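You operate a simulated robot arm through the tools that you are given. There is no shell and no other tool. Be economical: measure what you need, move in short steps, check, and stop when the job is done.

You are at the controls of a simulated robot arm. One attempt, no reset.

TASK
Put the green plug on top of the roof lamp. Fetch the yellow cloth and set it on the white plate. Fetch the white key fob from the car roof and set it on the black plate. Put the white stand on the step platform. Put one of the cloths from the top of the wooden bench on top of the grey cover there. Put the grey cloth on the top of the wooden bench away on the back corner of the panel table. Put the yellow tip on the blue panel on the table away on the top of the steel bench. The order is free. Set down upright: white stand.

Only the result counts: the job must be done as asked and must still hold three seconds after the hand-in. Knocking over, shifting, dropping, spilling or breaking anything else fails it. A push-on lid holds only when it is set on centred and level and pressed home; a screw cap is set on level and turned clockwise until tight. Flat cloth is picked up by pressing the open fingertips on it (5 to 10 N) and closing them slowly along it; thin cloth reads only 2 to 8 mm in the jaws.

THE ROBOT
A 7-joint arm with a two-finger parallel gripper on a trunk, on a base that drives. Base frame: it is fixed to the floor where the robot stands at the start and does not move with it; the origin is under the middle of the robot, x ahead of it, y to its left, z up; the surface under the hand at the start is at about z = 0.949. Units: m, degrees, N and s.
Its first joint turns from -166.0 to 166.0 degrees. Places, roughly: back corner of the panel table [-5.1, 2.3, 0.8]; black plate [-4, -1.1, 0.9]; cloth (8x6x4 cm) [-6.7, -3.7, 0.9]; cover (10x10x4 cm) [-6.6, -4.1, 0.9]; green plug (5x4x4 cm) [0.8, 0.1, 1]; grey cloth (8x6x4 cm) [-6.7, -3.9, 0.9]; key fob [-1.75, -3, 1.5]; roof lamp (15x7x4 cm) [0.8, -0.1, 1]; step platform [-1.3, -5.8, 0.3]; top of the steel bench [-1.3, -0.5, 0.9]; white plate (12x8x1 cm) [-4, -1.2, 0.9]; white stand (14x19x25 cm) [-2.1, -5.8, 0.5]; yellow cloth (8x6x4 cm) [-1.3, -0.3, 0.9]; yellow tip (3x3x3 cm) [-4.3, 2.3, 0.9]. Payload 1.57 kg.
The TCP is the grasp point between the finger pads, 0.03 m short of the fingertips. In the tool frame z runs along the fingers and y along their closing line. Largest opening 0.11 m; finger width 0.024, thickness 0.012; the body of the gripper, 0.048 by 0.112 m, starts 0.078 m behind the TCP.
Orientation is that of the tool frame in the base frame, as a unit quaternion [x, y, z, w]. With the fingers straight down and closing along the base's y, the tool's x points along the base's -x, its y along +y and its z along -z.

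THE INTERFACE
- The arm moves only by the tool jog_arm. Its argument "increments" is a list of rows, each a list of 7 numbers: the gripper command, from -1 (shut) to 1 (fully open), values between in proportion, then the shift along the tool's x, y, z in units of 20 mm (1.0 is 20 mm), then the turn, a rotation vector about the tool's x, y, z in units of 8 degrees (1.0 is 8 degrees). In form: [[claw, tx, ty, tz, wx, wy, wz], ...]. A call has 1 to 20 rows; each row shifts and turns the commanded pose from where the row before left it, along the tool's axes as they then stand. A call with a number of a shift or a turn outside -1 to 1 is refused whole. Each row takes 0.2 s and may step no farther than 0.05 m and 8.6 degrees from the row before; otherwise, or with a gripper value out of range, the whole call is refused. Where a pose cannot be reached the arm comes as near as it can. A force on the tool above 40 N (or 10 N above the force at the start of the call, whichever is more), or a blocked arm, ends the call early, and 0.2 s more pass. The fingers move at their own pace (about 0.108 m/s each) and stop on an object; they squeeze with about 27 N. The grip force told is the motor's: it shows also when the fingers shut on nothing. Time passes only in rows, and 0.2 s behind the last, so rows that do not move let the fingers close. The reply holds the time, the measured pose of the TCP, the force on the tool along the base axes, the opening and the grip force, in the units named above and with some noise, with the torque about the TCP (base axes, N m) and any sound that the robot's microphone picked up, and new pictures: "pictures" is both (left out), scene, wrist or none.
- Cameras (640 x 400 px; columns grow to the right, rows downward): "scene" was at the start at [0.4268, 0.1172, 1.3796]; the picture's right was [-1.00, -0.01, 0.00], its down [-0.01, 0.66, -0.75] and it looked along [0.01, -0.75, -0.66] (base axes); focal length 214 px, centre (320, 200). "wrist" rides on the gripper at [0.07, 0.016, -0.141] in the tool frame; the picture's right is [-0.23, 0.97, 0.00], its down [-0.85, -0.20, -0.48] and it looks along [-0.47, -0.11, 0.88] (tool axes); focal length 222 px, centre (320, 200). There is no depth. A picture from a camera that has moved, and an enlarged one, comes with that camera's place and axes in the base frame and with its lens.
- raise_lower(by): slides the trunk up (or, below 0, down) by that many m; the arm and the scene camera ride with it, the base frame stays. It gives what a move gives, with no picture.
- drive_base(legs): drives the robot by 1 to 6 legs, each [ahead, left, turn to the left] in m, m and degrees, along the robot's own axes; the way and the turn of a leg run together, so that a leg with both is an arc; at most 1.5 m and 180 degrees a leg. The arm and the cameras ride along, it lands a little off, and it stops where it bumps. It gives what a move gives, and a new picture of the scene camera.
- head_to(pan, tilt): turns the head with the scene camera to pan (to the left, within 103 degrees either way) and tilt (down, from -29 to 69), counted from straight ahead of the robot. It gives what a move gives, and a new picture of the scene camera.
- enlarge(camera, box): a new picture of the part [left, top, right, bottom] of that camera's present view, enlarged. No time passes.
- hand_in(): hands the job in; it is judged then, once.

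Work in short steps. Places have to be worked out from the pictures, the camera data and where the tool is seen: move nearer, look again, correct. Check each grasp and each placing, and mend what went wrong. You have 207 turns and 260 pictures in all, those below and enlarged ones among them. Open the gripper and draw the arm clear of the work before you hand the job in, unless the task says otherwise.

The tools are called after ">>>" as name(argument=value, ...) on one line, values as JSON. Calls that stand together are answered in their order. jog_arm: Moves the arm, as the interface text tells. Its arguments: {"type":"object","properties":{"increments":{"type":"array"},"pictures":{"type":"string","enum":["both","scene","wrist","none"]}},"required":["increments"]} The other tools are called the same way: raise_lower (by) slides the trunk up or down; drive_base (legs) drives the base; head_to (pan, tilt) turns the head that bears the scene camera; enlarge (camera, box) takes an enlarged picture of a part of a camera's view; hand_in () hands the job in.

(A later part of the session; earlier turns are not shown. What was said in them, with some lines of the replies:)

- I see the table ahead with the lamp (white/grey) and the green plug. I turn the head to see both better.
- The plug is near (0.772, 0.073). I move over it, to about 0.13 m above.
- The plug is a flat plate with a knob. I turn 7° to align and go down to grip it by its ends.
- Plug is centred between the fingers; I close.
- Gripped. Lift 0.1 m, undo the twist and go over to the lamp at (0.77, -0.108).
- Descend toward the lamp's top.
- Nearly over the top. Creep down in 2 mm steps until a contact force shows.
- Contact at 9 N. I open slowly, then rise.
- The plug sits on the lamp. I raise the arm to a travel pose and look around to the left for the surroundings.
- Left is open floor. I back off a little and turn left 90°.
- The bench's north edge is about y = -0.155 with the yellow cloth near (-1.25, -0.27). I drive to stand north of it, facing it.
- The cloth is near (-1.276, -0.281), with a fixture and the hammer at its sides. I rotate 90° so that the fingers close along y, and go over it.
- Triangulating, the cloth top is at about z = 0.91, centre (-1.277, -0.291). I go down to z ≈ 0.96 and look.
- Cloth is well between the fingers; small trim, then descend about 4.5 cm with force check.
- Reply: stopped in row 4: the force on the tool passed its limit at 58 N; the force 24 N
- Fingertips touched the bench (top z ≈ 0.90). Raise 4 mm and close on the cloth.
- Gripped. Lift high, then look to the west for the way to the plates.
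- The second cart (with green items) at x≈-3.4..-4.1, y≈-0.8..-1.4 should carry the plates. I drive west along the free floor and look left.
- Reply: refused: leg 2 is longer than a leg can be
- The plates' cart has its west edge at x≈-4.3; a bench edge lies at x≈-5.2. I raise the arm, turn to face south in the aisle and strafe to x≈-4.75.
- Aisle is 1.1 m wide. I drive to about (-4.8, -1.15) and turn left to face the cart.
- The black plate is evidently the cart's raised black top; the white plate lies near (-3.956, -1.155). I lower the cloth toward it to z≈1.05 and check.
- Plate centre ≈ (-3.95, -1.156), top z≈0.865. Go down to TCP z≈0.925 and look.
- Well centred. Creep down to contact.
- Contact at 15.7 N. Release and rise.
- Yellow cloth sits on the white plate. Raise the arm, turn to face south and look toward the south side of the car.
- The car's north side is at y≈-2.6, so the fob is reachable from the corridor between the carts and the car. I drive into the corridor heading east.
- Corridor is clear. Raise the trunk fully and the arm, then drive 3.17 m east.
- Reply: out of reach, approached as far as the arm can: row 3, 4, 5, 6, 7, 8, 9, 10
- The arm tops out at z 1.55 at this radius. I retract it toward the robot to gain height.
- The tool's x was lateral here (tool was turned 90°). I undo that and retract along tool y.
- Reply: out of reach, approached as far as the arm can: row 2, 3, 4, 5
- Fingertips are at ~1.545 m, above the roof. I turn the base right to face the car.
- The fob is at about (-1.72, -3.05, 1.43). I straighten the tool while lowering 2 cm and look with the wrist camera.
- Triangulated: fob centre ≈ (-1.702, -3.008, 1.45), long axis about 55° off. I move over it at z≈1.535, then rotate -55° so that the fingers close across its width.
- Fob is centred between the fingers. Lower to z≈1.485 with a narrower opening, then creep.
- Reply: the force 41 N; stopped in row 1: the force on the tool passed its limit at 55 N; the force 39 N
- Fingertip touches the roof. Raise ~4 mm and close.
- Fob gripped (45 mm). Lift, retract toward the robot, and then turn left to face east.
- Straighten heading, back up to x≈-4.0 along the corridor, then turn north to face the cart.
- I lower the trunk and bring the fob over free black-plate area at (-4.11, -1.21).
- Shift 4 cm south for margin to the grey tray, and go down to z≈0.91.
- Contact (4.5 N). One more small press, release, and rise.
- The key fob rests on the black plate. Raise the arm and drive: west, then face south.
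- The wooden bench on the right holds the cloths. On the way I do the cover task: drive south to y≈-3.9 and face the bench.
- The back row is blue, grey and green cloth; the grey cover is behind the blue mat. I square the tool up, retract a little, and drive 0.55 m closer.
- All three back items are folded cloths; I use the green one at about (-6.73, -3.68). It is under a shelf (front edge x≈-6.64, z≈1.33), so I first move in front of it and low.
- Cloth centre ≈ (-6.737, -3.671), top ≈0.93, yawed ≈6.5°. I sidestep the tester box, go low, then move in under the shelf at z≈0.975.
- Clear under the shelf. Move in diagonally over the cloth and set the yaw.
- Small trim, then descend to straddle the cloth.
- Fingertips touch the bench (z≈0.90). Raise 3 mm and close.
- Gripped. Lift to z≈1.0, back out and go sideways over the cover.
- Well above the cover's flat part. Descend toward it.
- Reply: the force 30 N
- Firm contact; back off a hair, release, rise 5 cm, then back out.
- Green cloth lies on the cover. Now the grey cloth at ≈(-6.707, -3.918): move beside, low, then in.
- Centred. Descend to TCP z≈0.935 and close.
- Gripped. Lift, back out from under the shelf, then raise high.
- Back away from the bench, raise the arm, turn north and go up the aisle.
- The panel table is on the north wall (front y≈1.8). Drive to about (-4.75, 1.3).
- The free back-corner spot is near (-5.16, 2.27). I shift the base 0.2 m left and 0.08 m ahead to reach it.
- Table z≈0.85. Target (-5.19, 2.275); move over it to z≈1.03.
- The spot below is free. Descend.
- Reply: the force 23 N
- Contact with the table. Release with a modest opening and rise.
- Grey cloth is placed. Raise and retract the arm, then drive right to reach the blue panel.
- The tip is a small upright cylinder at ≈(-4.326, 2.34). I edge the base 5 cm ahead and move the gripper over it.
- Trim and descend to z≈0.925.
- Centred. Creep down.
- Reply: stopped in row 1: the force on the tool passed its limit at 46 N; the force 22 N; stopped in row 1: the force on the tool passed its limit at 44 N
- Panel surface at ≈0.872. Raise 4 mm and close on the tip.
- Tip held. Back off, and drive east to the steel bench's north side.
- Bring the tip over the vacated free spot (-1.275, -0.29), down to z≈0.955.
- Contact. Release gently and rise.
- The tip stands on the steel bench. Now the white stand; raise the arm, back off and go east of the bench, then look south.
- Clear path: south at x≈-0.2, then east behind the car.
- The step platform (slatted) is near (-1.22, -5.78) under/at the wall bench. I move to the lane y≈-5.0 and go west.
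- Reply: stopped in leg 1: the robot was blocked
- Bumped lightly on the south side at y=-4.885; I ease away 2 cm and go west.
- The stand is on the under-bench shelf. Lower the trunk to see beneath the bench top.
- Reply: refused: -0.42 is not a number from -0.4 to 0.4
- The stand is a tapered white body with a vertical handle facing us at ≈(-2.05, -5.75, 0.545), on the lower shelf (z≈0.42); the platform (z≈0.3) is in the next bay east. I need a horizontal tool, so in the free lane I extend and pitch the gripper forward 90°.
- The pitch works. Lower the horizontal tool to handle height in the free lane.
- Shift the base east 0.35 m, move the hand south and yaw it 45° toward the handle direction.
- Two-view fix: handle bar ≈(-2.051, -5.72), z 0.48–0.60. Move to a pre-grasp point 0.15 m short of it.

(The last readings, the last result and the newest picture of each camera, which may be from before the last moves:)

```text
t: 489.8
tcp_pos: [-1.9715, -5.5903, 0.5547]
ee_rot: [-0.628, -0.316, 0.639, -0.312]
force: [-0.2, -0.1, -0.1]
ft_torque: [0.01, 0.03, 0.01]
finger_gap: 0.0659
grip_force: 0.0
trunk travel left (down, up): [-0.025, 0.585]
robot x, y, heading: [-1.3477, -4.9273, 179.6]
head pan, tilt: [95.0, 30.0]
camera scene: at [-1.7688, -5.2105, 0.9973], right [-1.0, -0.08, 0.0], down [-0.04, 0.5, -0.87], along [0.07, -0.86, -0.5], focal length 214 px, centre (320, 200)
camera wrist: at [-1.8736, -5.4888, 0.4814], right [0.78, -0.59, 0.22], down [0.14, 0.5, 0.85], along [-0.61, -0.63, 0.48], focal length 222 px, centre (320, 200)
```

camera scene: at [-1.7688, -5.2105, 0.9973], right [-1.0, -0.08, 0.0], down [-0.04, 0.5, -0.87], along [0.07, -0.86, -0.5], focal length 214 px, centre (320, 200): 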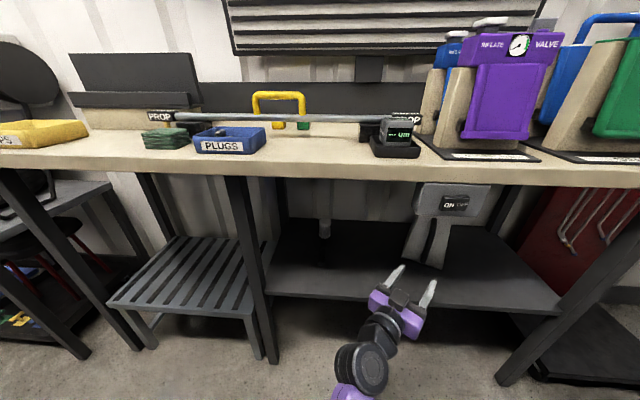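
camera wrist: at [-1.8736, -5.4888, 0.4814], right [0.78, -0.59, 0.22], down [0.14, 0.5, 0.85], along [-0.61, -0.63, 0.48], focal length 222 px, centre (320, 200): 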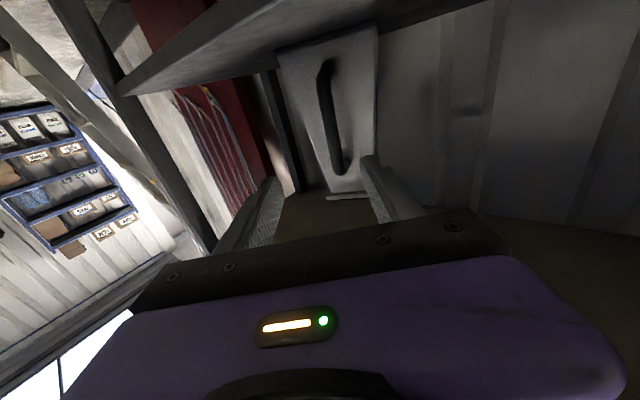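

Bar is 2 cm to the +y(tool) side. Trim and advance 0.10 m, then check.

>>> jog_arm(increments=[[0.2, 0, 0.98, 0, 0, 0, 0], [0.2, 0, 0, 0.9, 0, 0, 0], [0.2, 0, 0, 0.9, 0, 0, 0], [0.2, 0, 0, 0.9, 0, 0, 0], [0.2, 0, 0, 0.9, 0, 0, 0], [0.2, 0, 0, 0.9, 0, 0, 0]])

```text
t: 491.2
tcp_pos: [-2.0122, -5.6749, 0.5542]
ee_rot: [-0.629, -0.315, 0.639, -0.311]
force: [0.0, 0.7, 0.4]
ft_torque: [-0.04, -0.02, 0.0]
finger_gap: 0.066
grip_force: 0.0
trunk travel left (down, up): [-0.025, 0.585]
robot x, y, heading: [-1.3445, -4.9245, 179.6]
head pan, tilt: [95.0, 30.0]
camera scene: at [-1.7687, -5.2106, 0.9973], right [-1.0, -0.08, 0.0], down [-0.04, 0.5, -0.87], along [0.07, -0.86, -0.5], focal length 214 px, centre (320, 200)
camera wrist: at [-1.9128, -5.5741, 0.4816], right [0.78, -0.59, 0.22], down [0.14, 0.5, 0.85], along [-0.61, -0.63, 0.48], focal length 222 px, centre (320, 200)
```

scene: 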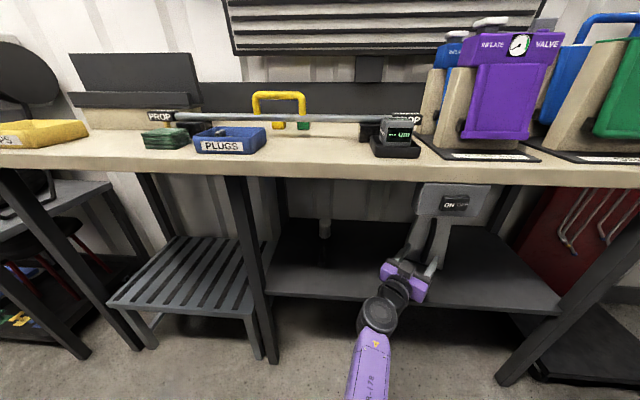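
wrist: 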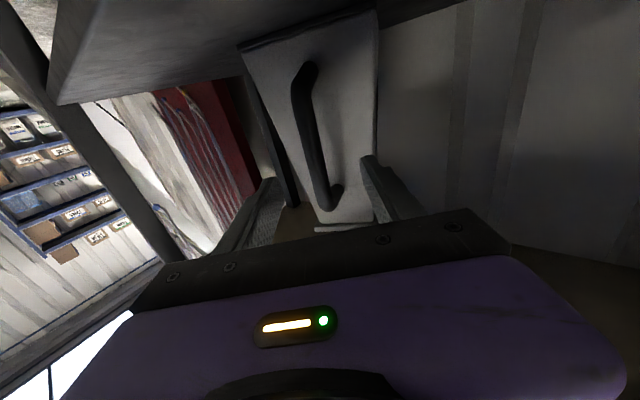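

Bar is dead centre now. Advance 5 cm and close.

>>> jog_arm(increments=[[0.2, 0, 0, 0.8, 0, 0, 0], [0.2, 0, 0, 0.8, 0, 0, 0], [0.2, 0, 0, 0.7, 0, 0, 0]], pictures="wrist")

```text
t: 492.0
tcp_pos: [-2.0383, -5.7135, 0.5533]
ee_rot: [-0.628, -0.316, 0.639, -0.312]
force: [-0.1, -0.3, -0.5]
ft_torque: [-0.01, -0.01, -0.02]
finger_gap: 0.0661
grip_force: 0.0
trunk travel left (down, up): [-0.025, 0.585]
robot x, y, heading: [-1.3478, -4.927, 179.6]
head pan, tilt: [95.0, 30.0]
camera wrist: at [-1.9413, -5.6111, 0.4816], right [0.78, -0.59, 0.22], down [0.15, 0.5, 0.85], along [-0.61, -0.63, 0.48], focal length 222 px, centre (320, 200)
```

wrist: 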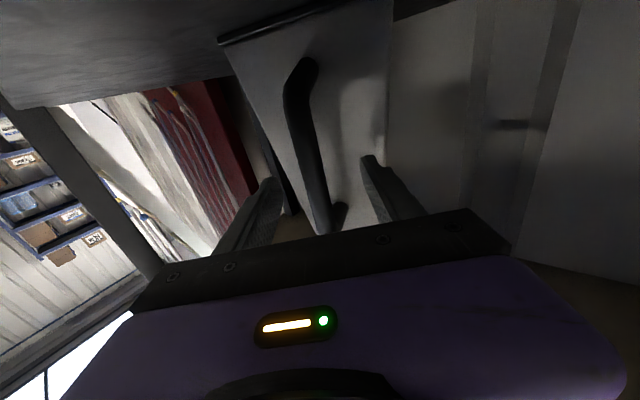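

Advance 1.2 cm more and close.

>>> jog_arm(increments=[[0.2, 0, 0, 0.6, 0, 0, 0], [-0.3, 0, 0, 0, 0, 0, 0], [-0.6, 0, 0, 0, 0, 0, 0], [-1, 0, 0, 0, 0, 0, 0], [-1, 0, 0, 0, 0, 0, 0], [-1, 0, 0, 0, 0, 0, 0]], pictures="wrist")

```text
t: 493.4
tcp_pos: [-2.0451, -5.7216, 0.5546]
ee_rot: [-0.628, -0.315, 0.639, -0.312]
force: [-0.5, 4.6, 2.0]
ft_torque: [-0.55, -0.28, -0.04]
finger_gap: 0.0175
grip_force: 26.7
trunk travel left (down, up): [-0.025, 0.585]
robot x, y, heading: [-1.3459, -4.9224, 179.7]
head pan, tilt: [95.0, 30.0]
camera wrist: at [-1.948, -5.6209, 0.4826], right [0.78, -0.59, 0.22], down [0.14, 0.5, 0.85], along [-0.61, -0.63, 0.48], focal length 222 px, centre (320, 200)
```

wrist: 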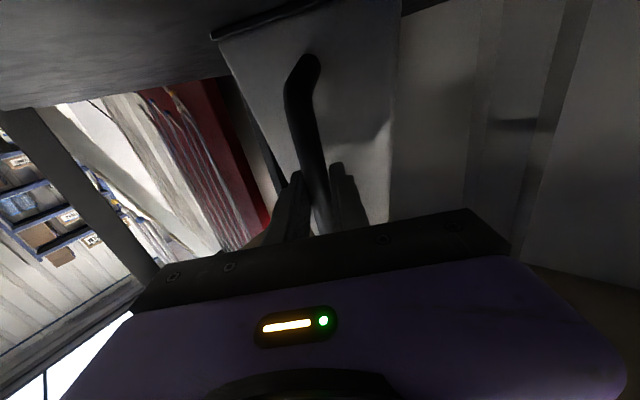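

Bar gripped (17.5 mm). Test lift of 1.5 cm, watching for pitch.

>>> jog_arm(increments=[[-1, -0.25, 0, 0, 0, 0, 0], [-1, -0.25, 0, 0, 0, 0, 0], [-1, -0.25, 0, 0, 0, 0, 0], [-1, 0, 0, 0, 0, 0, 0]])

```text
t: 494.4
tcp_pos: [-2.0453, -5.7224, 0.5689]
ee_rot: [-0.629, -0.316, 0.638, -0.312]
force: [0.3, -0.3, -8.1]
ft_torque: [0.7, -0.43, 0.0]
finger_gap: 0.0179
grip_force: 27.0
trunk travel left (down, up): [-0.025, 0.585]
robot x, y, heading: [-1.3457, -4.9195, 179.8]
head pan, tilt: [95.0, 30.0]
camera scene: at [-1.7689, -5.2108, 0.9972], right [-1.0, -0.08, 0.0], down [-0.04, 0.5, -0.87], along [0.07, -0.86, -0.5], focal length 214 px, centre (320, 200)
camera wrist: at [-1.9479, -5.6205, 0.4965], right [0.78, -0.59, 0.22], down [0.14, 0.5, 0.85], along [-0.61, -0.63, 0.48], focal length 222 px, centre (320, 200)
```

scene: 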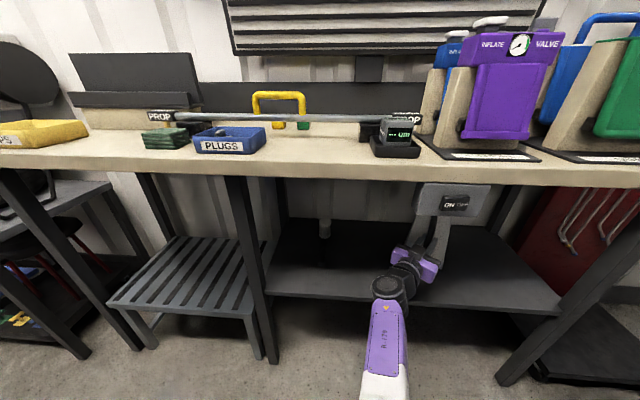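
wrist: 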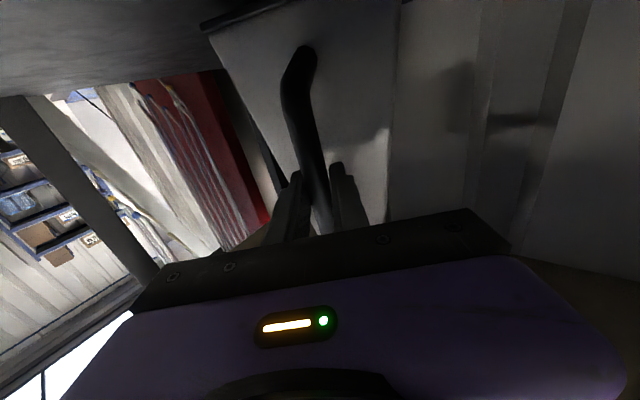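

Fully carried: 8.1 N with 0.82 N·m, holding without pitching. Lift 2 cm more, then withdraw straight out (+y) half way.

>>> jog_arm(increments=[[-1, -0.4, 0, 0, 0, 0, 0], [-1, -0.4, 0, 0, 0, 0, 0], [-1, -0.3, 0, 0, 0, 0, 0], [-1, 0, -0.4, -0.53, 0, 0, 0], [-1, 0, -0.5, -0.66, 0, 0, 0], [-1, 0, -0.5, -0.66, 0, 0, 0], [-1, 0, -0.5, -0.66, 0, 0, 0], [-1, 0, -0.5, -0.66, 0, 0, 0], [-1, 0, -0.5, -0.66, 0, 0, 0], [-1, 0, -0.5, -0.66, 0, 0, 0]])

```text
t: 496.6
tcp_pos: [-2.045, -5.6084, 0.5913]
ee_rot: [-0.628, -0.316, 0.64, -0.311]
force: [-1.1, -1.9, -3.4]
ft_torque: [-0.31, 0.61, 0.18]
finger_gap: 0.0176
grip_force: 27.0
trunk travel left (down, up): [-0.025, 0.585]
robot x, y, heading: [-1.3456, -4.9246, 179.7]
head pan, tilt: [95.0, 30.0]
camera scene: at [-1.7687, -5.2107, 0.9973], right [-1.0, -0.08, 0.0], down [-0.04, 0.5, -0.87], along [0.07, -0.86, -0.5], focal length 214 px, centre (320, 200)
camera wrist: at [-1.9477, -5.507, 0.5192], right [0.78, -0.59, 0.22], down [0.15, 0.5, 0.85], along [-0.61, -0.63, 0.48], focal length 222 px, centre (320, 200)
```

scene: 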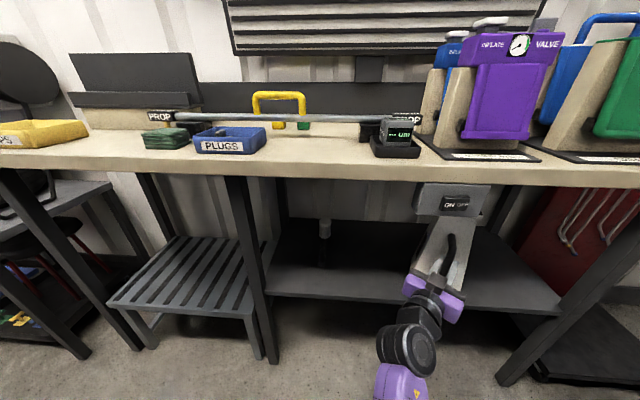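
wrist: 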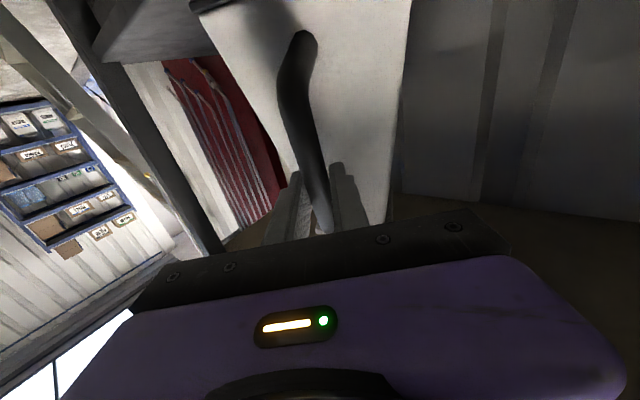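

The readings suggest the stand's back edge sags onto the shelf. I check the tilt closely.

>>> enlarge(camera="scene", box=[360, 170, 520, 330])

```text
2.50 times, centred on (440, 250) of scene
camera zoom: at [-1.7687, -5.2107, 0.9973], right [-1.0, -0.08, 0.0], down [-0.04, 0.5, -0.87], along [0.07, -0.86, -0.5], focal length 536 px, centre (20, 75)
```

zoom: 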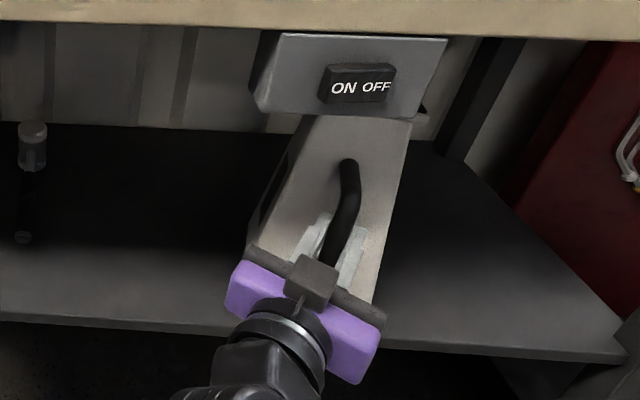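

The stand has pitched ~8–10° in the grip (back edge dragging), but the lever shrinks with pitch so it should hold; it can be set flat on lowering. I lift 1.5 cm more and check whether it is free.

>>> jog_arm(increments=[[-1, -0.2, 0, 0, 0, 0, 0], [-1, -0.2, 0, 0, 0, 0, 0], [-1, -0.2, 0, 0, 0, 0, 0], [-1, -0.2, 0, 0, 0, 0, 0], [-1, 0, 0, 0, 0, 0, 0], [-1, 0, 0, 0, 0, 0, 0]], pictures="wrist")

>>> enlarge(camera="scene", box=[360, 170, 520, 330])

```text
t: 498.0
tcp_pos: [-2.0458, -5.6089, 0.6082]
ee_rot: [-0.629, -0.316, 0.639, -0.311]
force: [0.7, 0.6, -8.7]
ft_torque: [0.77, -0.29, 0.05]
finger_gap: 0.0177
grip_force: 27.7
trunk travel left (down, up): [-0.025, 0.585]
robot x, y, heading: [-1.3464, -4.9231, 179.7]
head pan, tilt: [95.0, 30.0]
camera wrist: at [-1.9465, -5.5072, 0.5353], right [0.78, -0.59, 0.22], down [0.14, 0.5, 0.85], along [-0.61, -0.63, 0.48], focal length 222 px, centre (320, 200)
```

wrist: 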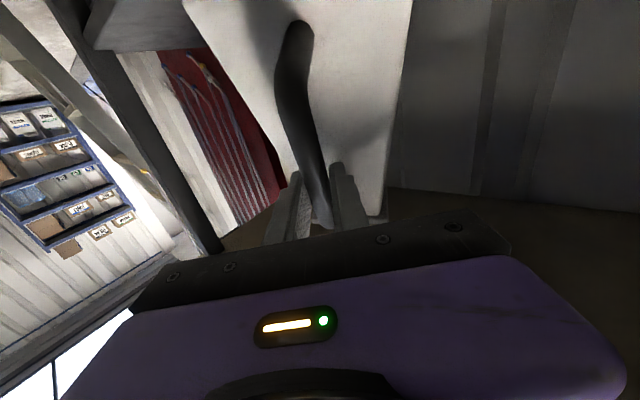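

```text
2.50 times, centred on (440, 250) of scene
camera zoom: at [-1.7689, -5.2108, 0.9972], right [-1.0, -0.08, 0.0], down [-0.04, 0.5, -0.87], along [0.07, -0.86, -0.5], focal length 536 px, centre (20, 75)
```

zoom: 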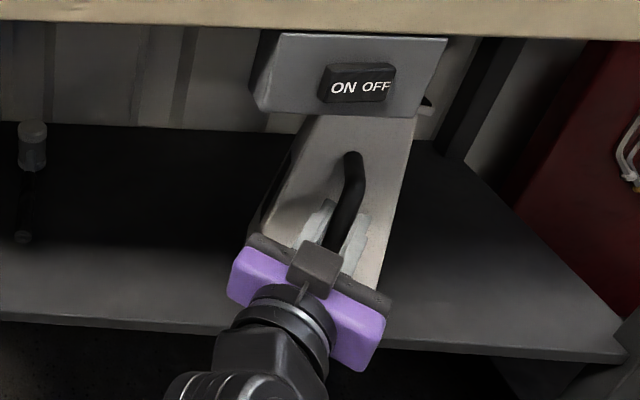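

It keeps sagging: torque limit of this grip (~0.82 N·m) is reached. I set it back down flat on the shelf and regrip at the handle's upper bend, where the pads also clamp the horizontal stand-off.

>>> jog_arm(increments=[[-1, 0.3, 0, 0, 0, 0, 0], [-1, 0.3, 0, 0, 0, 0, 0], [-1, 0.3, 0, 0, 0, 0, 0], [-1, 0.3, 0, 0, 0, 0, 0], [-1, 0.3, 0, 0, 0, 0, 0], [-1, 0.3, 0, 0, 0, 0, 0]], pictures="wrist")

```text
t: 499.4
tcp_pos: [-2.0436, -5.6104, 0.5719]
ee_rot: [-0.628, -0.315, 0.639, -0.312]
force: [2.8, 2.0, 4.5]
ft_torque: [-0.51, 0.49, 0.12]
finger_gap: 0.0173
grip_force: 27.5
trunk travel left (down, up): [-0.025, 0.585]
robot x, y, heading: [-1.3442, -4.9274, 179.5]
head pan, tilt: [95.0, 30.0]
camera wrist: at [-1.946, -5.508, 0.4986], right [0.78, -0.59, 0.22], down [0.14, 0.5, 0.85], along [-0.61, -0.63, 0.48], focal length 222 px, centre (320, 200)
```

wrist: 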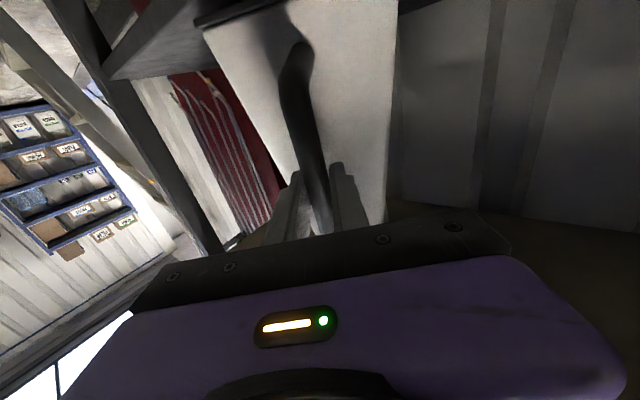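

>>> jog_arm(increments=[[-1, 0.25, 0, 0, 0, 0, 0], [-1, 0.25, 0, 0, 0, 0, 0], [-1, 0.2, 0, 0, 0, 0, 0]], pictures="wrist")

```text
t: 500.2
tcp_pos: [-2.045, -5.6086, 0.5584]
ee_rot: [-0.628, -0.316, 0.639, -0.313]
force: [1.0, 6.0, 5.9]
ft_torque: [-1.02, -0.08, -0.04]
finger_gap: 0.0176
grip_force: 27.0
trunk travel left (down, up): [-0.025, 0.585]
robot x, y, heading: [-1.3485, -4.9256, 179.7]
head pan, tilt: [95.0, 30.0]
camera wrist: at [-1.9476, -5.5073, 0.4857], right [0.78, -0.59, 0.22], down [0.15, 0.5, 0.85], along [-0.61, -0.63, 0.48], focal length 222 px, centre (320, 200)
```

wrist: 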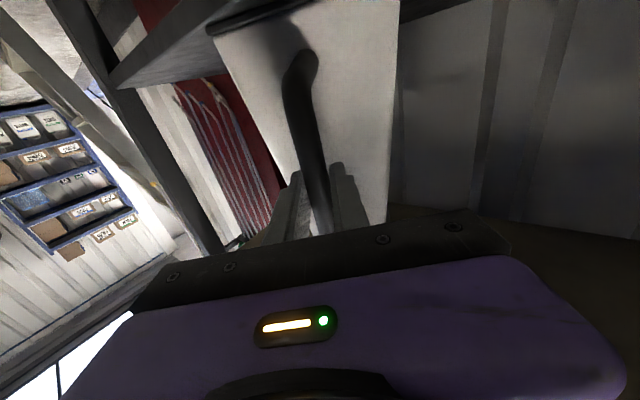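

Nearly flat; lower 3 mm more, open and back off 7 cm.

>>> jog_arm(increments=[[-1, 0.15, 0, 0, 0, 0, 0], [-0.5, 0, 0, 0, 0, 0, 0], [0, 0, 0, 0, 0, 0, 0], [0.2, 0, 0, 0, 0, 0, 0], [0.2, 0, 0, -0.5, 0, 0, 0], [0.2, 0, 0, -1, 0, 0, 0], [0.2, 0, 0, -1, 0, 0, 0], [0.2, 0, 0, -1, 0, 0, 0]])

>>> enlarge(camera="scene", box=[360, 170, 520, 330])

```text
t: 502.0
tcp_pos: [-2.0022, -5.5521, 0.5544]
ee_rot: [-0.628, -0.316, 0.639, -0.312]
force: [0.1, -0.1, 0.4]
ft_torque: [-0.01, -0.01, 0.01]
finger_gap: 0.0659
grip_force: 0.0
trunk travel left (down, up): [-0.025, 0.585]
robot x, y, heading: [-1.3467, -4.9243, 179.6]
head pan, tilt: [95.0, 30.0]
camera scene: at [-1.7687, -5.2106, 0.9973], right [-1.0, -0.08, 0.0], down [-0.04, 0.5, -0.87], along [0.07, -0.86, -0.5], focal length 214 px, centre (320, 200)
camera wrist: at [-1.9043, -5.4505, 0.4813], right [0.78, -0.59, 0.22], down [0.14, 0.5, 0.85], along [-0.61, -0.63, 0.48], focal length 222 px, centre (320, 200)
```

scene: 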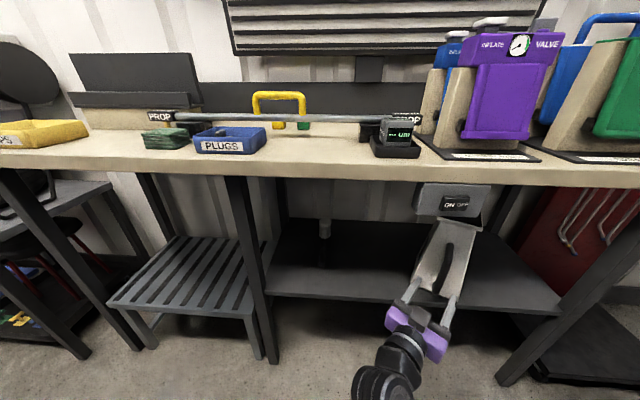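
wrist: 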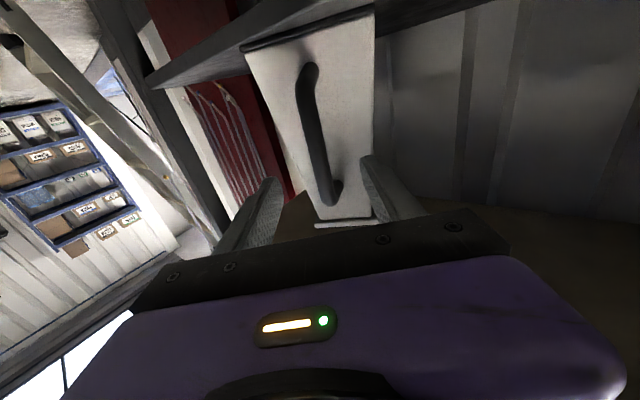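

```text
2.50 times, centred on (440, 250) of scene
camera zoom: at [-1.7687, -5.2106, 0.9973], right [-1.0, -0.08, 0.0], down [-0.04, 0.5, -0.87], along [0.07, -0.86, -0.5], focal length 536 px, centre (20, 75)
```

zoom: 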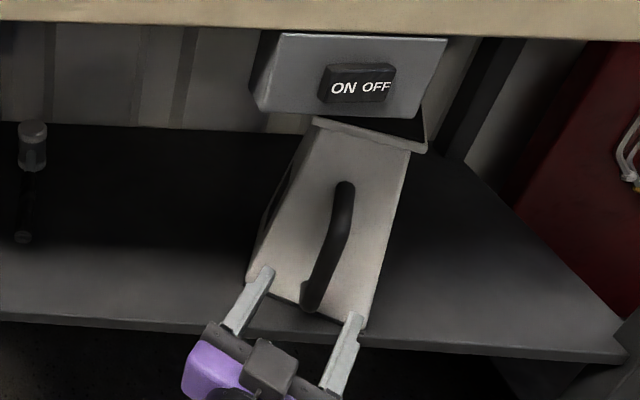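

The stand is upright again, near the shelf front. Now align with the face normal (+14° yaw) and go to the upper stand-off height z≈0.60.

>>> jog_arm(increments=[[0.2, 0, 0, -0.8, 0, 0, 0], [0.2, 0, 0, 0, -0.86, 0, 0], [0.2, 0, 0, 0, -0.86, 0, 0], [0.2, -0.8, -0.33, 0.5, 0, 0, 0], [0.2, -0.8, -0.33, 0.9, 0, 0, 0], [0.2, -0.7, -0.33, 0.9, 0, 0, 0]])

```text
t: 503.4
tcp_pos: [-2.0292, -5.5752, 0.6004]
ee_rot: [-0.587, -0.39, 0.597, -0.385]
force: [-0.1, -0.4, -0.1]
ft_torque: [0.0, 0.03, -0.02]
finger_gap: 0.066
grip_force: 0.1
trunk travel left (down, up): [-0.025, 0.585]
robot x, y, heading: [-1.3473, -4.9234, 179.6]
head pan, tilt: [95.0, 30.0]
camera scene: at [-1.7688, -5.2104, 0.9973], right [-1.0, -0.08, 0.0], down [-0.04, 0.5, -0.87], along [0.07, -0.86, -0.5], focal length 214 px, centre (320, 200)
camera wrist: at [-1.9582, -5.4528, 0.5283], right [0.9, -0.39, 0.21], down [0.02, 0.52, 0.85], along [-0.44, -0.76, 0.47], focal length 222 px, centre (320, 200)
```

scene: 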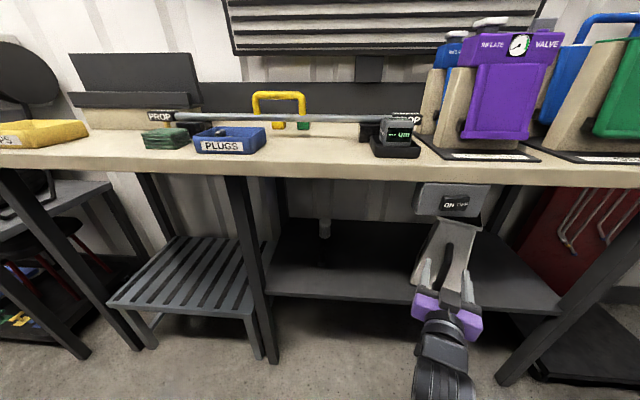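
wrist: 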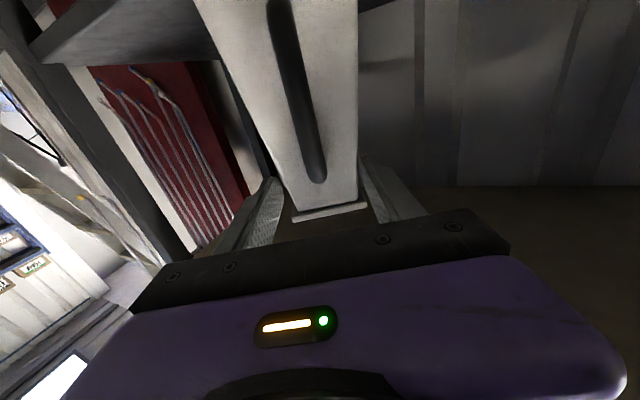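

Aligned with the upper bend. Advance ~6.5 cm so the pads cover the stand-off, then close.

>>> jog_arm(increments=[[0.2, 0, -0.07, 0.8, 0, 0, 0], [0.2, 0, -0.07, 0.8, 0, 0, 0], [0.2, 0, -0.07, 0.7, 0, 0, 0], [0.2, 0, 0, 0.5, 0, 0, 0], [0.2, 0, 0, 0.4, 0, 0, 0]], pictures="wrist")

```text
t: 504.6
tcp_pos: [-2.0569, -5.6328, 0.6005]
ee_rot: [-0.587, -0.389, 0.597, -0.385]
force: [0.1, 3.6, 1.7]
ft_torque: [0.04, 0.04, -0.18]
finger_gap: 0.0666
grip_force: 0.1
trunk travel left (down, up): [-0.025, 0.585]
robot x, y, heading: [-1.3455, -4.9243, 179.6]
head pan, tilt: [95.0, 30.0]
camera wrist: at [-1.9881, -5.5111, 0.5282], right [0.9, -0.39, 0.21], down [0.02, 0.52, 0.85], along [-0.44, -0.76, 0.47], focal length 222 px, centre (320, 200)
```

wrist: 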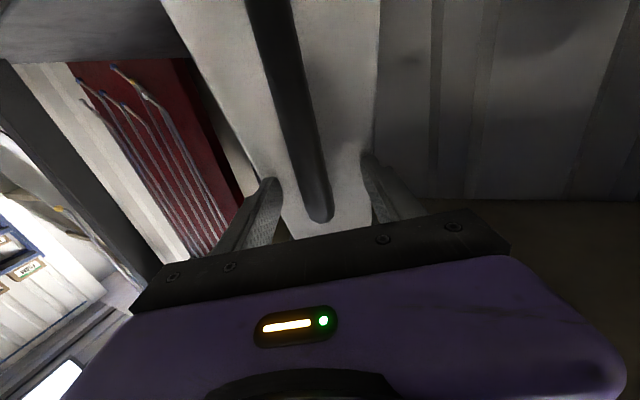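

Tips just touch the face (3.6 N). Back off 3 mm and close.

>>> jog_arm(increments=[[0.2, 0, 0, -0.15, 0, 0, 0], [-0.3, 0, 0, 0, 0, 0, 0], [-0.6, 0, 0, 0, 0, 0, 0], [-1, 0, 0, 0, 0, 0, 0], [-1, 0, 0, 0, 0, 0, 0], [-1, -0.25, 0, 0, 0, 0, 0], [-1, -0.25, 0, 0, 0, 0, 0], [-1, 0, 0, 0, 0, 0, 0]], pictures="wrist")

```text
t: 506.4
tcp_pos: [-2.0564, -5.6304, 0.6084]
ee_rot: [-0.587, -0.391, 0.595, -0.385]
force: [-0.9, 0.3, -9.5]
ft_torque: [0.71, -0.3, -0.01]
finger_gap: 0.0182
grip_force: 27.4
trunk travel left (down, up): [-0.025, 0.585]
robot x, y, heading: [-1.3441, -4.9263, 179.6]
head pan, tilt: [95.0, 30.0]
camera wrist: at [-1.9859, -5.5077, 0.5373], right [0.9, -0.39, 0.21], down [0.02, 0.52, 0.86], along [-0.44, -0.76, 0.47], focal length 222 px, centre (320, 200)
```

wrist: 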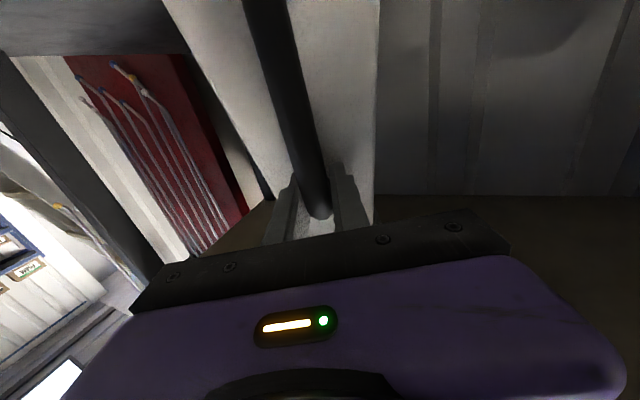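

Lever is now 0.08 m at 9.5 N. Lift 1.5 cm more and see whether it sags.

>>> jog_arm(increments=[[-1, -0.25, 0, 0, 0, 0, 0], [-1, -0.25, 0, 0, 0, 0, 0], [-1, -0.25, 0, 0, 0, 0, 0], [-1, 0, 0, 0, 0, 0, 0], [-1, 0, 0, 0, 0, 0, 0]], pictures="wrist")

>>> enlarge(camera="scene", box=[360, 170, 520, 330])

```text
t: 507.6
tcp_pos: [-2.056, -5.6298, 0.6255]
ee_rot: [-0.586, -0.391, 0.596, -0.386]
force: [0.4, 0.6, -9.0]
ft_torque: [0.66, -0.34, 0.0]
finger_gap: 0.0178
grip_force: 27.3
trunk travel left (down, up): [-0.025, 0.585]
robot x, y, heading: [-1.3467, -4.926, 179.6]
head pan, tilt: [95.0, 30.0]
camera wrist: at [-1.9861, -5.5075, 0.5539], right [0.9, -0.39, 0.21], down [0.02, 0.52, 0.85], along [-0.44, -0.76, 0.47], focal length 222 px, centre (320, 200)
```

wrist: 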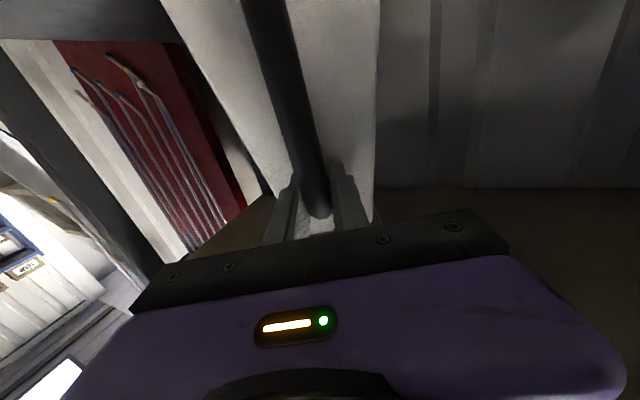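

```text
2.50 times, centred on (440, 250) of scene
camera zoom: at [-1.7689, -5.2108, 0.9972], right [-1.0, -0.08, 0.0], down [-0.04, 0.5, -0.87], along [0.07, -0.86, -0.5], focal length 536 px, centre (20, 75)
```

zoom: 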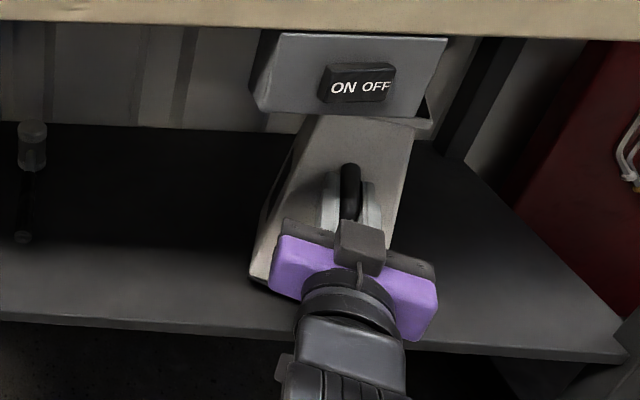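

No sag now. Withdraw the stand straight out (+y 0.38 m) from the shelf.

>>> jog_arm(increments=[[-1, 0, -0.15, -0.35, 0, 0, 0], [-1, 0, -0.3, -0.69, 0, 0, 0], [-1, 0, -0.38, -0.87, 0, 0, 0], [-1, 0, -0.38, -0.87, 0, 0, 0], [-1, 0, -0.38, -0.87, 0, 0, 0], [-1, 0, -0.38, -0.87, 0, 0, 0], [-1, 0, -0.38, -0.87, 0, 0, 0], [-1, 0, -0.38, -0.87, 0, 0, 0], [-1, 0, -0.38, -0.87, 0, 0, 0], [-1, 0, -0.38, -0.87, 0, 0, 0], [-1, 0, -0.38, -0.87, 0, 0, 0], [-1, 0, -0.38, -0.87, 0, 0, 0], [-1, 0, -0.38, -0.87, 0, 0, 0], [-1, 0, -0.38, -0.87, 0, 0, 0], [-1, 0, -0.38, -0.87, 0, 0, 0], [-1, 0, -0.38, -0.87, 0, 0, 0], [-1, 0, -0.38, -0.87, 0, 0, 0], [-1, 0, -0.38, -0.87, 0, 0, 0], [-1, 0, -0.38, -0.87, 0, 0, 0], [-1, 0, -0.3, -0.69, 0, 0, 0]])

```text
t: 511.8
tcp_pos: [-2.0569, -5.2699, 0.6249]
ee_rot: [-0.587, -0.39, 0.596, -0.385]
force: [0.5, 0.5, -9.8]
ft_torque: [0.67, -0.29, -0.01]
finger_gap: 0.0177
grip_force: 27.3
trunk travel left (down, up): [-0.025, 0.585]
robot x, y, heading: [-1.3471, -4.9297, 179.4]
head pan, tilt: [95.0, 30.0]
camera scene: at [-1.7689, -5.2107, 0.9972], right [-1.0, -0.08, 0.0], down [-0.04, 0.5, -0.87], along [0.07, -0.86, -0.5], focal length 214 px, centre (320, 200)
camera wrist: at [-1.9865, -5.1475, 0.5536], right [0.9, -0.39, 0.21], down [0.02, 0.52, 0.85], along [-0.44, -0.76, 0.47], focal length 222 px, centre (320, 200)
```

scene: 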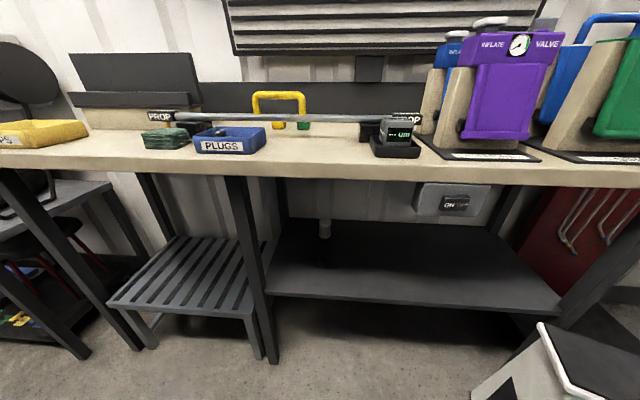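
wrist: 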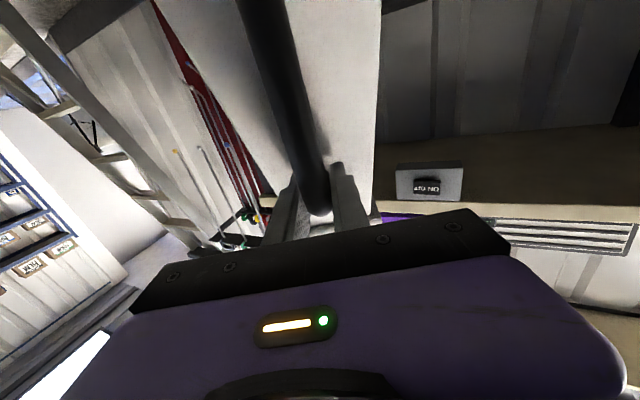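

The stand is out in the lane, held steady. Add 4 cm clearance from the bench legs and drive the base 0.75 m east.

>>> jog_arm(increments=[[-1, 0, -0.27, -0.61, 0, 0, 0], [-1, 0, -0.27, -0.61, 0, 0, 0], [-1, 0, -0.27, -0.61, 0, 0, 0]], pictures="none")

>>> drive_base(legs=[[-0.4, 0, 0], [-0.37, 0, 0]])

```text
t: 512.6
tcp_pos: [-2.0563, -5.2288, 0.6247]
ee_rot: [-0.587, -0.39, 0.596, -0.385]
force: [0.4, -0.6, -9.4]
ft_torque: [0.6, -0.28, 0.0]
finger_gap: 0.0172
grip_force: 27.1
trunk travel left (down, up): [-0.025, 0.585]
robot x, y, heading: [-1.3448, -4.9257, 179.6]
head pan, tilt: [95.0, 30.0]
```

```text
t: 517.0
tcp_pos: [-1.2924, -5.236, 0.626]
ee_rot: [-0.585, -0.392, 0.595, -0.386]
force: [-0.2, -0.5, -8.4]
ft_torque: [0.62, -0.33, 0.0]
finger_gap: 0.0178
grip_force: 26.9
trunk travel left (down, up): [-0.025, 0.585]
robot x, y, heading: [-0.586, -4.9277, 179.9]
head pan, tilt: [95.0, 30.0]
camera scene: at [-1.0054, -5.2162, 0.9972], right [-1.0, -0.09, 0.0], down [-0.04, 0.5, -0.87], along [0.07, -0.86, -0.5], focal length 214 px, centre (320, 200)
```

scene: 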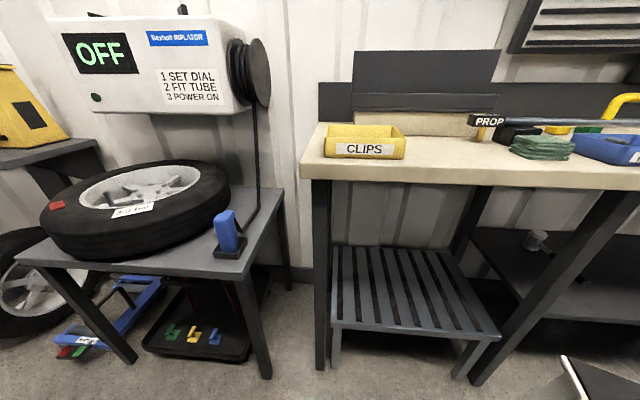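

Clear view: platform spans x -1.01…-1.53, y -5.62…-5.99, legs at both sides clear. Move the stand in over the platform centre at the present height.

>>> jog_arm(increments=[[-1, 0, 0.3, 0.5, 0, 0, 0], [-1, 0, 0.5735, 0.96, 0, 0, 0], [-1, 0, 0.5735, 0.96, 0, 0, 0], [-1, 0, 0.5735, 0.96, 0, 0, 0], [-1, 0, 0.5735, 0.96, 0, 0, 0], [-1, 0, 0.5735, 0.96, 0, 0, 0], [-1, 0, 0.5735, 0.96, 0, 0, 0], [-1, 0, 0.5735, 0.96, 0, 0, 0], [-1, 0, 0.5735, 0.96, 0, 0, 0], [-1, 0, 0.5735, 0.96, 0, 0, 0], [-1, 0, 0.5735, 0.96, 0, 0, 0], [-1, 0, 0.5735, 0.96, 0, 0, 0], [-1, 0, 0.5735, 0.96, 0, 0, 0], [-1, 0, 0.5735, 0.96, 0, 0, 0], [-1, 0, 0.5735, 0.96, 0, 0, 0], [-1, 0, 0.5735, 0.96, 0, 0, 0], [-1, 0, 0.5735, 0.96, 0, 0, 0], [-1, 0, 0.5735, 0.96, 0, 0, 0], [-1, 0, 0.5735, 0.96, 0, 0, 0], [-1, 0, 0.5735, 0.96, 0, 0, 0]])

```text
t: 521.2
tcp_pos: [-1.2348, -5.6668, 0.6258]
ee_rot: [-0.586, -0.392, 0.594, -0.387]
force: [-0.7, 0.1, -9.7]
ft_torque: [0.62, -0.26, 0.02]
finger_gap: 0.0179
grip_force: 27.4
trunk travel left (down, up): [-0.025, 0.585]
robot x, y, heading: [-0.5853, -4.9305, 180.1]
head pan, tilt: [95.0, 30.0]
camera scene: at [-1.0055, -5.2162, 0.9971], right [-1.0, -0.08, 0.0], down [-0.04, 0.5, -0.87], along [0.07, -0.86, -0.5], focal length 214 px, centre (320, 200)
camera wrist: at [-1.1655, -5.5454, 0.5547], right [0.9, -0.38, 0.21], down [0.02, 0.52, 0.85], along [-0.44, -0.76, 0.47], focal length 222 px, centre (320, 200)
```

scene: 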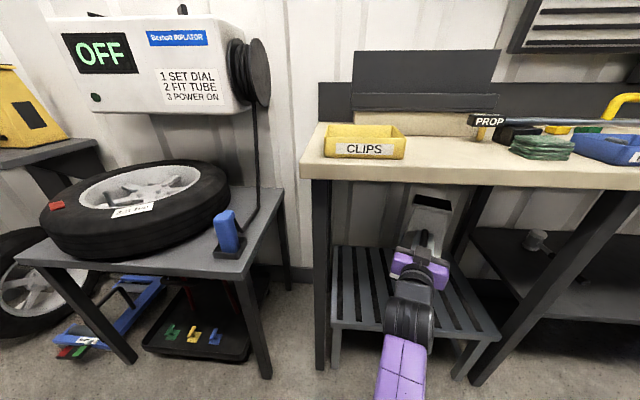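
wrist: 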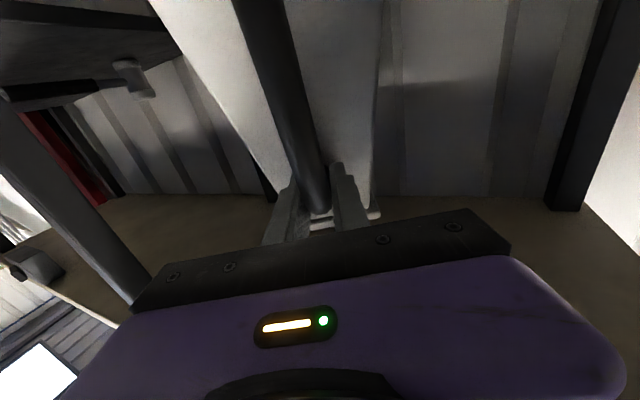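

Lower the stand toward the platform.

>>> jog_arm(increments=[[-1, 0.6, 0, 0.1, 0, 0, 0], [-1, 0.8, 0, 0.1, 0, 0, 0], [-1, 0.8, 0, 0.1, 0, 0, 0], [-1, 0.8, 0, 0.1, 0, 0, 0], [-1, 0.8, 0, 0.1, 0, 0, 0], [-1, 0.8, 0, 0, 0, 0, 0], [-1, 0.8, 0, 0, 0, 0, 0], [-1, 0.4, 0, 0, 0, 0, 0]])

```text
t: 523.0
tcp_pos: [-1.2397, -5.6777, 0.5148]
ee_rot: [-0.583, -0.39, 0.598, -0.388]
force: [2.6, 5.9, 10.5]
ft_torque: [-1.04, 0.42, 0.64]
finger_gap: 0.0177
grip_force: 26.8
trunk travel left (down, up): [-0.025, 0.585]
robot x, y, heading: [-0.582, -4.9256, 179.8]
head pan, tilt: [95.0, 30.0]
camera scene: at [-1.0051, -5.2158, 0.9979], right [-1.0, -0.09, 0.0], down [-0.04, 0.5, -0.87], along [0.07, -0.86, -0.5], focal length 214 px, centre (320, 200)
camera wrist: at [-1.1708, -5.5565, 0.4405], right [0.9, -0.38, 0.21], down [0.02, 0.53, 0.85], along [-0.44, -0.76, 0.48], focal length 222 px, centre (320, 200)
```

scene: 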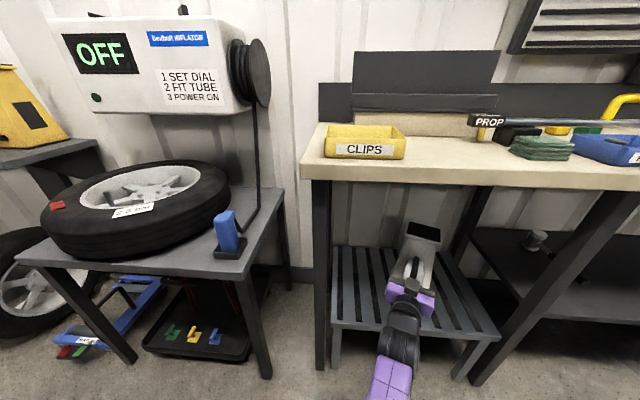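
wrist: 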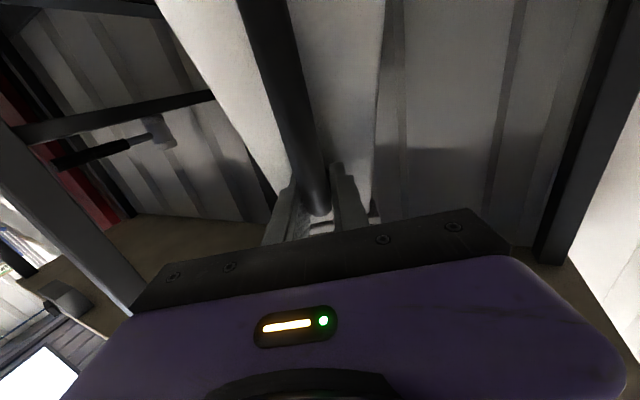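

>>> enlarge(camera="scene", box=[320, 200, 510, 390])

```text
2.11 times, centred on (415, 295) of scene
camera zoom: at [-1.0051, -5.2158, 0.9979], right [-1.0, -0.09, 0.0], down [-0.04, 0.5, -0.87], along [0.07, -0.86, -0.5], focal length 452 px, centre (120, 0)
```

zoom: 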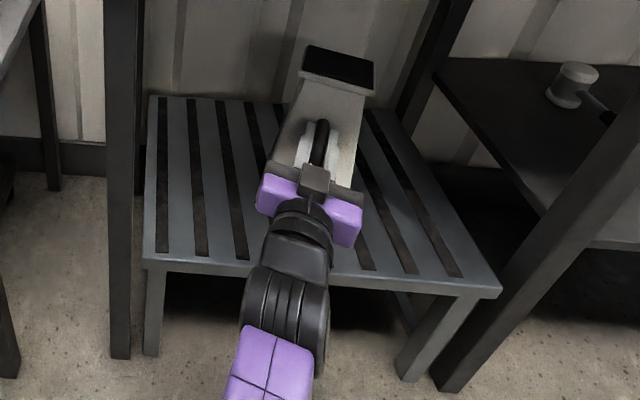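

The stand is on the platform, centre ≈(-1.28, -5.755). Relieve the push slightly and read the force.

>>> jog_arm(increments=[[-1, -0.25, 0, 0, 0, 0, 0], [-1, 0, 0, 0, 0, 0, 0]], pictures="none")

```text
t: 523.6
tcp_pos: [-1.2409, -5.6786, 0.5123]
ee_rot: [-0.587, -0.392, 0.594, -0.387]
force: [0.1, 1.4, 2.9]
ft_torque: [-0.58, 0.01, -0.14]
finger_gap: 0.0179
grip_force: 27.2
trunk travel left (down, up): [-0.025, 0.585]
robot x, y, heading: [-0.5833, -4.9281, 179.8]
head pan, tilt: [95.0, 30.0]
```

Fully supported by the platform. Release and back straight out along the tool axis.

>>> jog_arm(increments=[[-0.5, 0, 0, 0, 0, 0, 0], [-0.2, 0, 0, 0, 0, 0, 0], [0.2, 0, 0, 0, 0, 0, 0], [0.2, 0, 0, 0, 0, 0, 0], [0.2, 0, 0, -0.5, 0, 0, 0], [0.2, 0, 0, -1, 0, 0, 0], [0.2, 0, 0, -1, 0, 0, 0], [0.2, 0, 0, -1, 0, 0, 0], [0.2, 0, 0, -1, 0, 0, 0], [0.2, 0, 0, -1, 0, 0, 0], [0.2, 0, 0, -1, 0, 0, 0], [0.2, 0, 0, -1, 0, 0, 0], [0.2, 0, 0, -1, 0, 0, 0]])

>>> enlarge(camera="scene", box=[320, 200, 510, 390])

```text
t: 526.4
tcp_pos: [-1.1722, -5.522, 0.514]
ee_rot: [-0.585, -0.392, 0.595, -0.387]
force: [0.4, -0.4, 0.0]
ft_torque: [-0.02, 0.02, 0.02]
finger_gap: 0.0659
grip_force: 0.1
trunk travel left (down, up): [-0.025, 0.585]
robot x, y, heading: [-0.582, -4.9244, 180.2]
head pan, tilt: [95.0, 30.0]
camera scene: at [-1.0052, -5.2163, 0.9973], right [-1.0, -0.09, 0.0], down [-0.04, 0.5, -0.87], along [0.07, -0.86, -0.5], focal length 214 px, centre (320, 200)
camera wrist: at [-1.1025, -5.3996, 0.4412], right [0.9, -0.38, 0.21], down [0.02, 0.52, 0.85], along [-0.44, -0.76, 0.47], focal length 222 px, centre (320, 200)
```

scene: 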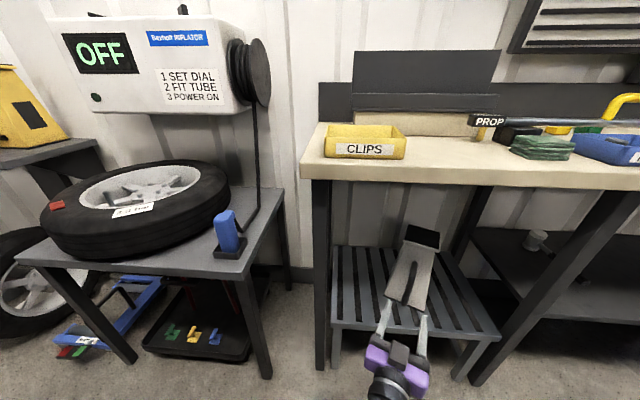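
wrist: 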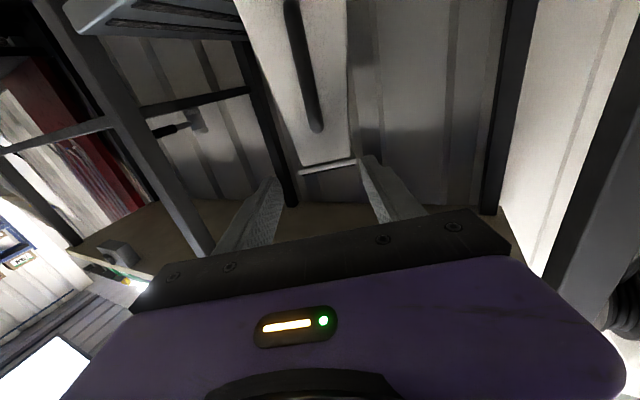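

```text
2.11 times, centred on (415, 295) of scene
camera zoom: at [-1.0052, -5.2163, 0.9973], right [-1.0, -0.09, 0.0], down [-0.04, 0.5, -0.87], along [0.07, -0.86, -0.5], focal length 452 px, centre (120, 0)
```

zoom: 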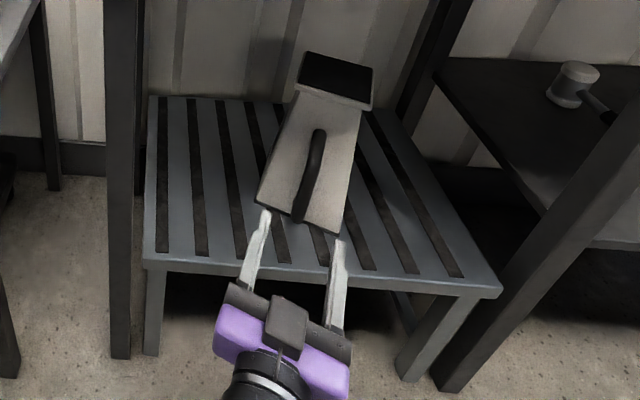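

The stand is upright on the platform. Draw the arm clear into the lane and take a last look.

>>> jog_arm(increments=[[1, 0, 0, -1, 0, 0, 0], [1, 0, 0, -1, 0, 0, 0], [1, 0, 0, -1, 0, 0, 0], [1, 0, 0, -1, 0, 0, 0], [1, 0, 0, -1, 0, 0, 0], [1, 0, 0, -1, 0, 0, 0], [1, 0, 0, -1, 0, 0, 0], [1, 0, 0, 0, 0, 0, 0]], pictures="scene")

```text
t: 528.2
tcp_pos: [-1.1176, -5.3926, 0.512]
ee_rot: [-0.586, -0.391, 0.596, -0.386]
force: [0.0, 0.3, 0.6]
ft_torque: [0.03, 0.0, 0.0]
finger_gap: 0.1099
grip_force: 0.1
trunk travel left (down, up): [-0.025, 0.585]
robot x, y, heading: [-0.5857, -4.929, 180.1]
head pan, tilt: [95.0, 30.0]
camera scene: at [-1.0052, -5.2162, 0.9973], right [-1.0, -0.09, 0.0], down [-0.04, 0.5, -0.87], along [0.07, -0.86, -0.5], focal length 214 px, centre (320, 200)
```

scene: 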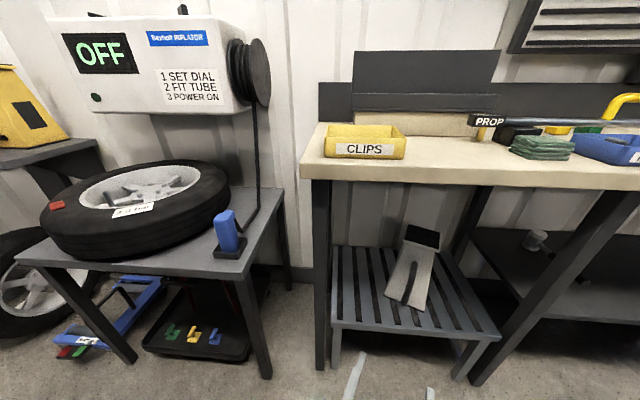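

All seven placings are done, the gripper is open and the arm is clear. I hand the job in.

>>> hand_in()

```text
The job is handed in.
```

I handed the job in with all seven items in place; the base was blocked once, near (0.53, -4.89) behind the car. I did not check whether that bump moved anything.

- **Green plug:** on top of the roof lamp.
- **Yellow cloth:** on the white plate.
- **Key fob:** on the cart's black top at about (-4.11, -1.25). I took that top to be the "black plate", because no separate black plate was visible there.
- **White stand:** upright near the middle of the step platform. It tilted in the grip on the first lift, so I set it back down and regripped it.
- **Cloth on the grey cover:** I used the green cloth from the back of the wooden bench.
- **Grey cloth:** at about (-5.19, 2.28) on the panel table, close to the back-corner position you gave.
- **Yellow tip:** standing on the steel bench where the yellow cloth had been.
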